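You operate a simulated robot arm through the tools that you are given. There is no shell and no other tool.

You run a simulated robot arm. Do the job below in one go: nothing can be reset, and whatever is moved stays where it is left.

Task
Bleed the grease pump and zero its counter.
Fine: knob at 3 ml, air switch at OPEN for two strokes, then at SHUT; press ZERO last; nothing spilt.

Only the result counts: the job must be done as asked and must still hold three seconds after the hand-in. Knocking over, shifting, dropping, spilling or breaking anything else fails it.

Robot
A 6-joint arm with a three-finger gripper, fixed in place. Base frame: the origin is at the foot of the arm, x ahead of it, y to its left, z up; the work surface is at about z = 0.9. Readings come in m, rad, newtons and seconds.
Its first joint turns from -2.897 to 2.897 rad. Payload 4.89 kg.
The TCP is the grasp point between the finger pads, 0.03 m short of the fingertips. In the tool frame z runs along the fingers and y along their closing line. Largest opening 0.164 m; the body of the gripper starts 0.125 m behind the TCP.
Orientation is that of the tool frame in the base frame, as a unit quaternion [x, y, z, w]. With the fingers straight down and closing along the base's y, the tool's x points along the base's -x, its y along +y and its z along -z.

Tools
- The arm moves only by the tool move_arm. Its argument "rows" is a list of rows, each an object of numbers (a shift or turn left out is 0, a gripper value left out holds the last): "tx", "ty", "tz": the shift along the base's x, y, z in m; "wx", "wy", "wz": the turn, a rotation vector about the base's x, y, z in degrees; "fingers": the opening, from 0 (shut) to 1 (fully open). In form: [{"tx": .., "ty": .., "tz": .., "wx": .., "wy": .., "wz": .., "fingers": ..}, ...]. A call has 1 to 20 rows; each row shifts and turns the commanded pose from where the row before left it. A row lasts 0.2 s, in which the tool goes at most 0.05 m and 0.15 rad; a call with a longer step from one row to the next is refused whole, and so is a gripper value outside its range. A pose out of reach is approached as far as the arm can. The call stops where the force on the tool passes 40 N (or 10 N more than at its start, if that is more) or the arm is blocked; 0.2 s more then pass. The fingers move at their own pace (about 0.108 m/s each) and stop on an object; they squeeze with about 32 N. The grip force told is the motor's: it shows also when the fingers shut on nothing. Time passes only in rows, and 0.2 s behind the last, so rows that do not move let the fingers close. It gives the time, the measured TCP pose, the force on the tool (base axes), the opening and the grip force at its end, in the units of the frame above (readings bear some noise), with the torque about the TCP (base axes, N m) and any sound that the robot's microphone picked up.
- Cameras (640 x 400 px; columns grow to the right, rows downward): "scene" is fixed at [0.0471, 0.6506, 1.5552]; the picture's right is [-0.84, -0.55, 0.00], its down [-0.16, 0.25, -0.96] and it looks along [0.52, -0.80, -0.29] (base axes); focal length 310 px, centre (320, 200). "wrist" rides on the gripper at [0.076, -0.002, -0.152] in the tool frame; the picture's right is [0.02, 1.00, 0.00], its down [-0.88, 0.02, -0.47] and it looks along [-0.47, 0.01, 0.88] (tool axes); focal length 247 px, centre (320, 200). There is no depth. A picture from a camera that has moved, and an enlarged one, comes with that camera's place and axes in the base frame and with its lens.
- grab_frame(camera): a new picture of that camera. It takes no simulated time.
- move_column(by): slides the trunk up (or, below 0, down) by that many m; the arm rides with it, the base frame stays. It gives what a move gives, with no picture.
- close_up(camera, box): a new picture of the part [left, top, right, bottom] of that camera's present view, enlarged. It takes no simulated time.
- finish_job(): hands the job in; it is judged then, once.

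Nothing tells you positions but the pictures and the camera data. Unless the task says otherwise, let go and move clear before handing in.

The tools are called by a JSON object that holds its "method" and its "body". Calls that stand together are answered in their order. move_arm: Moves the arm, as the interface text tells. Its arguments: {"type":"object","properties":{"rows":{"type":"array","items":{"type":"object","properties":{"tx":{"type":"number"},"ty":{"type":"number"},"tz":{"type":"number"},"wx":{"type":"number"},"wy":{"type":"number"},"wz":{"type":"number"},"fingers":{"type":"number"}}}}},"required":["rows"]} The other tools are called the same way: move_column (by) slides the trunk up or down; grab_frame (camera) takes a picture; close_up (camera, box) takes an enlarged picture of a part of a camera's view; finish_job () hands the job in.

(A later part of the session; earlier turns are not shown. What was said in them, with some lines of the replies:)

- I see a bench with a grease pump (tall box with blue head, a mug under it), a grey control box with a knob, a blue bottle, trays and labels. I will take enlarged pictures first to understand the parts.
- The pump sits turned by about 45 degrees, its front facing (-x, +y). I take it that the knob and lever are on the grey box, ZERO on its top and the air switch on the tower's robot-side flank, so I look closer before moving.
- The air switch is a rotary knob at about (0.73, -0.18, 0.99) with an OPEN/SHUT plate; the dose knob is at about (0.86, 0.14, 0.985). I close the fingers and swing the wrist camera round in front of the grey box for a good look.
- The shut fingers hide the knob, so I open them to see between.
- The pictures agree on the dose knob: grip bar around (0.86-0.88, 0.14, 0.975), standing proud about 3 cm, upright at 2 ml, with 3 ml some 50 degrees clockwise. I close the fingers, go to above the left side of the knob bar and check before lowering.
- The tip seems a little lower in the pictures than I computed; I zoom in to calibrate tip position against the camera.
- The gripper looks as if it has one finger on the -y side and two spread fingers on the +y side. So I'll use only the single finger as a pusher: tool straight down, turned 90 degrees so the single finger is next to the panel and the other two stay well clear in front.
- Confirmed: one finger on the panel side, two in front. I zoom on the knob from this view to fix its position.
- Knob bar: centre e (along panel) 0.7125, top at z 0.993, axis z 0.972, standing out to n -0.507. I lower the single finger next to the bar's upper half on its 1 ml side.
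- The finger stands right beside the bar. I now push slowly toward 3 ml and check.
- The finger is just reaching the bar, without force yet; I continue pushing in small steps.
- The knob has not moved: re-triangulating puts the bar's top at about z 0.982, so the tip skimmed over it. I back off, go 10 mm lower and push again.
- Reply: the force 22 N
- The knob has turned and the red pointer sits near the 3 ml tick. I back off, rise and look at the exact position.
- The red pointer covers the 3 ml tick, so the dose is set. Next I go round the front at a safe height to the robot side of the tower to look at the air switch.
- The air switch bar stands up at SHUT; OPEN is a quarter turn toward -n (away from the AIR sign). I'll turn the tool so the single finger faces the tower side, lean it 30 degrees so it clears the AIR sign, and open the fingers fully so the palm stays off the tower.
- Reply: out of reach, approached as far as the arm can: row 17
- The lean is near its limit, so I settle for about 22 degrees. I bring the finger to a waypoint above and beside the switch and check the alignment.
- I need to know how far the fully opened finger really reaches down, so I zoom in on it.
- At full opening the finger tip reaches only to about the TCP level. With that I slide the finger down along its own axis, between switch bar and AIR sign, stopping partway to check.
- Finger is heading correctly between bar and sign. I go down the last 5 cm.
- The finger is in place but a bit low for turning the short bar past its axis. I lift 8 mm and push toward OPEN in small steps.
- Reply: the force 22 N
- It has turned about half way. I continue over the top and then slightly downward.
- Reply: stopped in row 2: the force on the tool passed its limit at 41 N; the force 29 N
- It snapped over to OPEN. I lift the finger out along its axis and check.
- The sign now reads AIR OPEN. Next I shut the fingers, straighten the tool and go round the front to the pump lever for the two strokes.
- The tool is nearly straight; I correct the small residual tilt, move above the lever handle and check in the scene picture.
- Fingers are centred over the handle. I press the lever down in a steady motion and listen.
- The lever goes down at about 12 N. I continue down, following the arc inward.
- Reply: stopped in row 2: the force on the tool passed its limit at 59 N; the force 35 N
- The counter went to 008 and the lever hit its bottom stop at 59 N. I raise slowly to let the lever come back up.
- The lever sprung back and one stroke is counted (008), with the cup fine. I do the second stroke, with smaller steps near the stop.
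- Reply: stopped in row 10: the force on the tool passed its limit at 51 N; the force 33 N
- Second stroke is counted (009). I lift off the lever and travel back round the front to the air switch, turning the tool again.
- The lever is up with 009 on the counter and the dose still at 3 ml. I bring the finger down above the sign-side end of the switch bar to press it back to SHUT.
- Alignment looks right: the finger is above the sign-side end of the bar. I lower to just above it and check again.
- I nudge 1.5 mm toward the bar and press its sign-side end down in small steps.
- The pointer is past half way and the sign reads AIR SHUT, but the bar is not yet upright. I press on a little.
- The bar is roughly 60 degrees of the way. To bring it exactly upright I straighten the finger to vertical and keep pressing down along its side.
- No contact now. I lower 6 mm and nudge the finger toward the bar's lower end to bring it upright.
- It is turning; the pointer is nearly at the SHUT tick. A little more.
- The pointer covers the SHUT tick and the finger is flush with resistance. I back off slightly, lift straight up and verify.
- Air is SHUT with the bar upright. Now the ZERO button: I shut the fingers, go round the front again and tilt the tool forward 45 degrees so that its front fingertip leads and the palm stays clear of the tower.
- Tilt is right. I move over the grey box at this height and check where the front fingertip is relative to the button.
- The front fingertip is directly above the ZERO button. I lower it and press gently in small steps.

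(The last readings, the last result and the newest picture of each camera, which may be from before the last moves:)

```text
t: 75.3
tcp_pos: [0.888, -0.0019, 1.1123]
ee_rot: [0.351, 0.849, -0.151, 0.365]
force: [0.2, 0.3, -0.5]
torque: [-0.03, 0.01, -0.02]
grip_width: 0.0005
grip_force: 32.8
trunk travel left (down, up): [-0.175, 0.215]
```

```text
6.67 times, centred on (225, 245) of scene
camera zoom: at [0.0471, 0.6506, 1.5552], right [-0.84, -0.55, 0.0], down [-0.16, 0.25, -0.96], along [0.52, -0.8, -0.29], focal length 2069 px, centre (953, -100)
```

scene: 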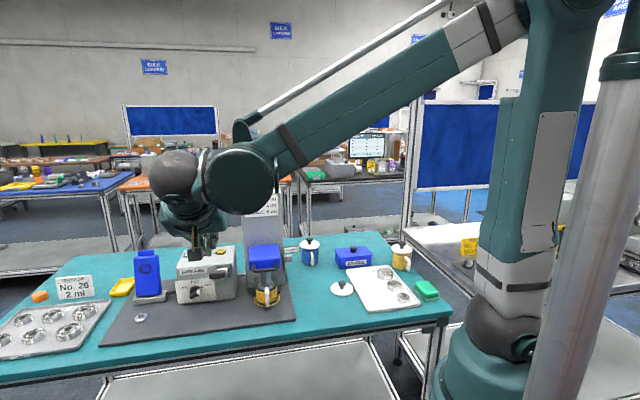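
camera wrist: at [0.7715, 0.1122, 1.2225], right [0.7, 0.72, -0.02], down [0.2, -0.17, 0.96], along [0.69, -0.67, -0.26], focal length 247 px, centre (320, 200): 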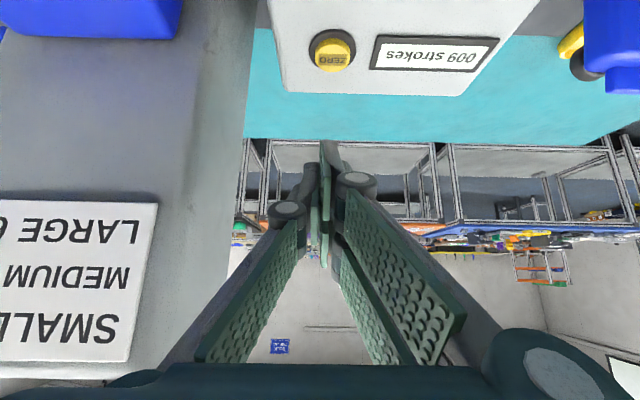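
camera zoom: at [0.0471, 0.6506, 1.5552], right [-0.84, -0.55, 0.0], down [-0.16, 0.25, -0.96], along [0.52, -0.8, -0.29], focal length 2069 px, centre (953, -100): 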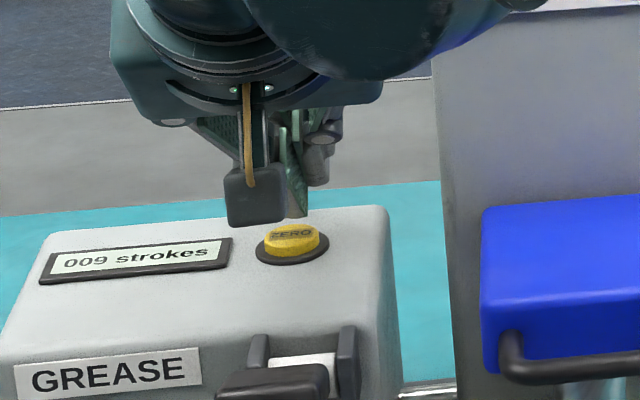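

{"method": "move_arm", "body": {"rows": [{"tz": -0.004}, {"tz": -0.004}, {"tz": -0.004}, {}]}}

{"method": "close_up", "body": {"camera": "wrist", "box": [240, 60, 420, 180]}}

{"method": "close_up", "body": {"camera": "scene", "box": [190, 215, 260, 275]}}

```text
t: 76.3
tcp_pos: [0.8879, -0.0019, 1.0999]
ee_rot: [0.351, 0.849, -0.152, 0.365]
force: [-0.2, 0.5, 3.5]
torque: [0.04, -0.01, -0.01]
grip_width: 0.0
grip_force: 31.7
trunk travel left (down, up): [-0.175, 0.215]
heard: click
```

```text
3.33 times, centred on (330, 120) of wrist
camera zoom: at [0.7711, 0.1109, 1.1495], right [0.7, 0.72, -0.02], down [0.2, -0.17, 0.96], along [0.69, -0.67, -0.26], focal length 823 px, centre (287, 467)
```

zoom: 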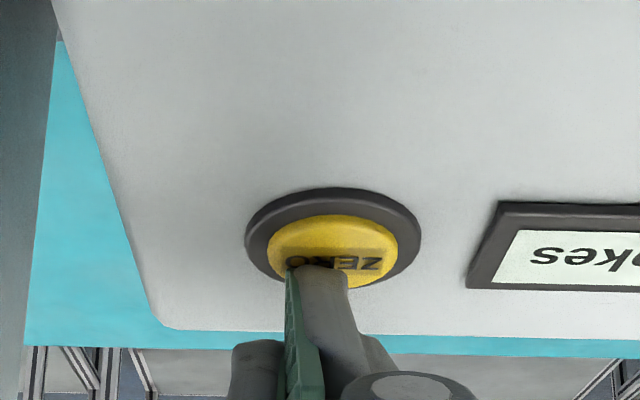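

```text
6.67 times, centred on (225, 245) of scene
camera zoom: at [0.0471, 0.6506, 1.5552], right [-0.84, -0.55, 0.0], down [-0.16, 0.25, -0.96], along [0.52, -0.8, -0.29], focal length 2069 px, centre (953, -100)
```

zoom: 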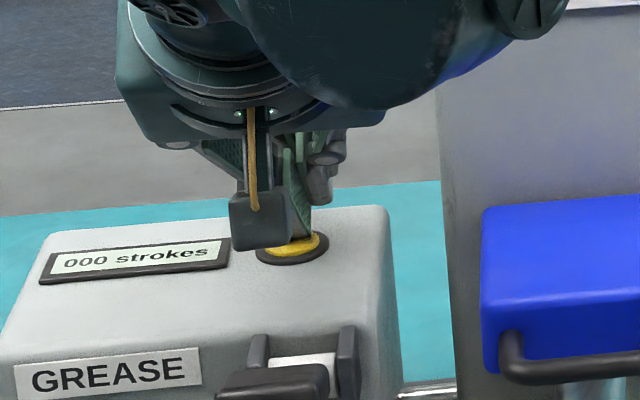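

A click was heard and the counter reads 000. I lift off and move clear, then check everything once more.

{"method": "move_arm", "body": {"rows": [{"tz": 0.02}, {"tz": 0.04}, {"tz": 0.04}, {"tz": 0.04}, {"tx": -0.03, "ty": 0.028}, {"tx": -0.03, "ty": 0.028}, {"tx": -0.03, "ty": 0.028}, {"tx": -0.03, "ty": 0.028}, {"tx": -0.03, "ty": 0.028}, {"tx": -0.03, "ty": 0.028}, {"tx": -0.03, "ty": 0.028}, {"tx": -0.03, "ty": 0.028}, {}]}}

{"method": "grab_frame", "body": {"camera": "scene"}}

{"method": "close_up", "body": {"camera": "scene", "box": [165, 235, 245, 310]}}

{"method": "close_up", "body": {"camera": "scene", "box": [235, 225, 325, 320]}}

```text
t: 79.1
tcp_pos: [0.6462, 0.2196, 1.2426]
ee_rot: [0.351, 0.849, -0.152, 0.365]
force: [-0.1, 0.0, -0.2]
torque: [-0.02, 0.0, 0.01]
grip_width: 0.0
grip_force: 32.1
trunk travel left (down, up): [-0.175, 0.215]
```

```text
taken
```

scene: 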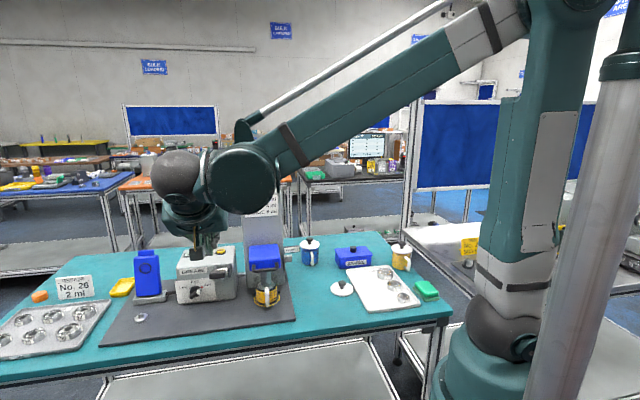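

```text
5.33 times, centred on (205, 272) of scene
camera zoom: at [0.0471, 0.6506, 1.5552], right [-0.84, -0.55, 0.0], down [-0.16, 0.25, -0.96], along [0.52, -0.8, -0.29], focal length 1655 px, centre (933, -187)
```

zoom: 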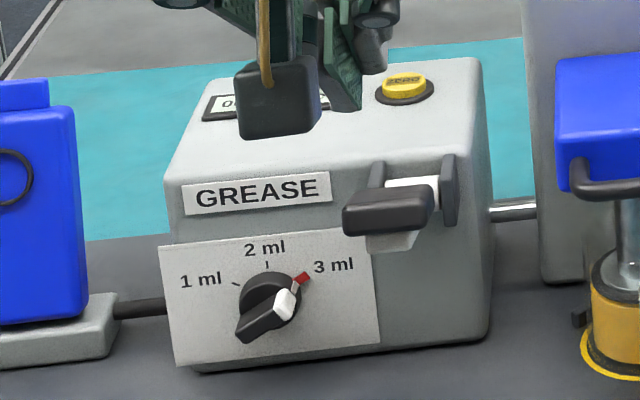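

```text
4.21 times, centred on (280, 272) of scene
camera zoom: at [0.0471, 0.6506, 1.5552], right [-0.84, -0.55, 0.0], down [-0.16, 0.25, -0.96], along [0.52, -0.8, -0.29], focal length 1306 px, centre (488, -105)
```

zoom: 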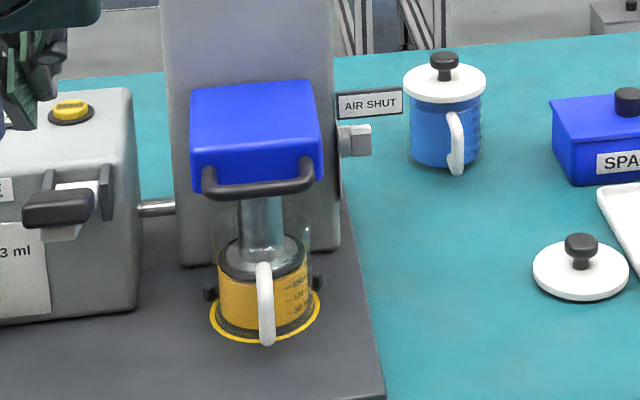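

Knob at 3 ml, AIR SHUT, button up, cup undisturbed. I move a bit further off to read the counter one last time.

{"method": "move_arm", "body": {"rows": [{"tx": -0.03, "ty": 0.01, "tz": 0.03}, {"tx": -0.03, "ty": 0.01, "tz": 0.03}, {"tx": -0.03, "ty": 0.01, "tz": 0.03}, {"tx": -0.03, "tz": 0.03}, {}]}}

{"method": "close_up", "body": {"camera": "scene", "box": [165, 235, 245, 310]}}

```text
t: 80.3
tcp_pos: [0.5273, 0.2508, 1.3611]
ee_rot: [0.352, 0.849, -0.151, 0.364]
force: [0.2, -0.1, -0.6]
torque: [0.05, -0.03, 0.02]
grip_width: 0.0
grip_force: 32.3
trunk travel left (down, up): [-0.175, 0.215]
```

```text
5.33 times, centred on (205, 272) of scene
camera zoom: at [0.0471, 0.6506, 1.5552], right [-0.84, -0.55, 0.0], down [-0.16, 0.25, -0.96], along [0.52, -0.8, -0.29], focal length 1655 px, centre (933, -187)
```

zoom: 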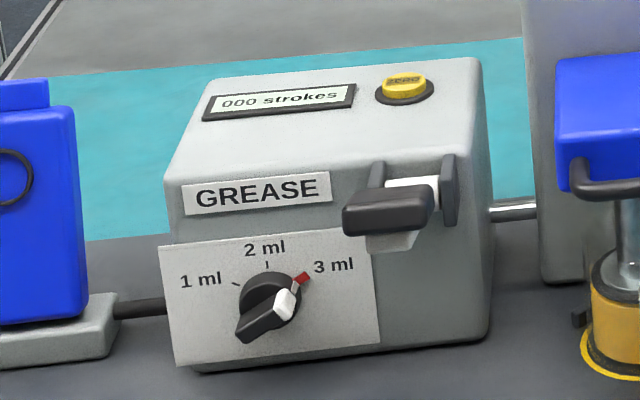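

The counter reads 000 strokes, the knob is at 3 ml, the air switch is SHUT and the arm is clear. I hand the job in.

{"method": "finish_job", "body": {}}

```text
The job is handed in.
```

The grease pump is bled and its counter is zeroed, and I have handed the job in; the result of the judging has not come back.

- **Dose knob:** set from 2 ml to 3 ml. It was still at 3 ml in the last picture.
- **Air switch:** turned to OPEN before the strokes and back to SHUT after them. The sign on the tower reads AIR SHUT.
- **Strokes:** two full lever strokes, which the counter logged as 007 to 008 to 009. The lever sprang back up each time. Both strokes ended against the lever's bottom stop, at 59 N and 51 N.
- **ZERO:** pressed last. It clicked, and the counter reads 000 strokes.
- **Surroundings:** I saw no spill, and the cup under the nozzle and the other items look undisturbed in the last pictures. The arm is clear of the bench.
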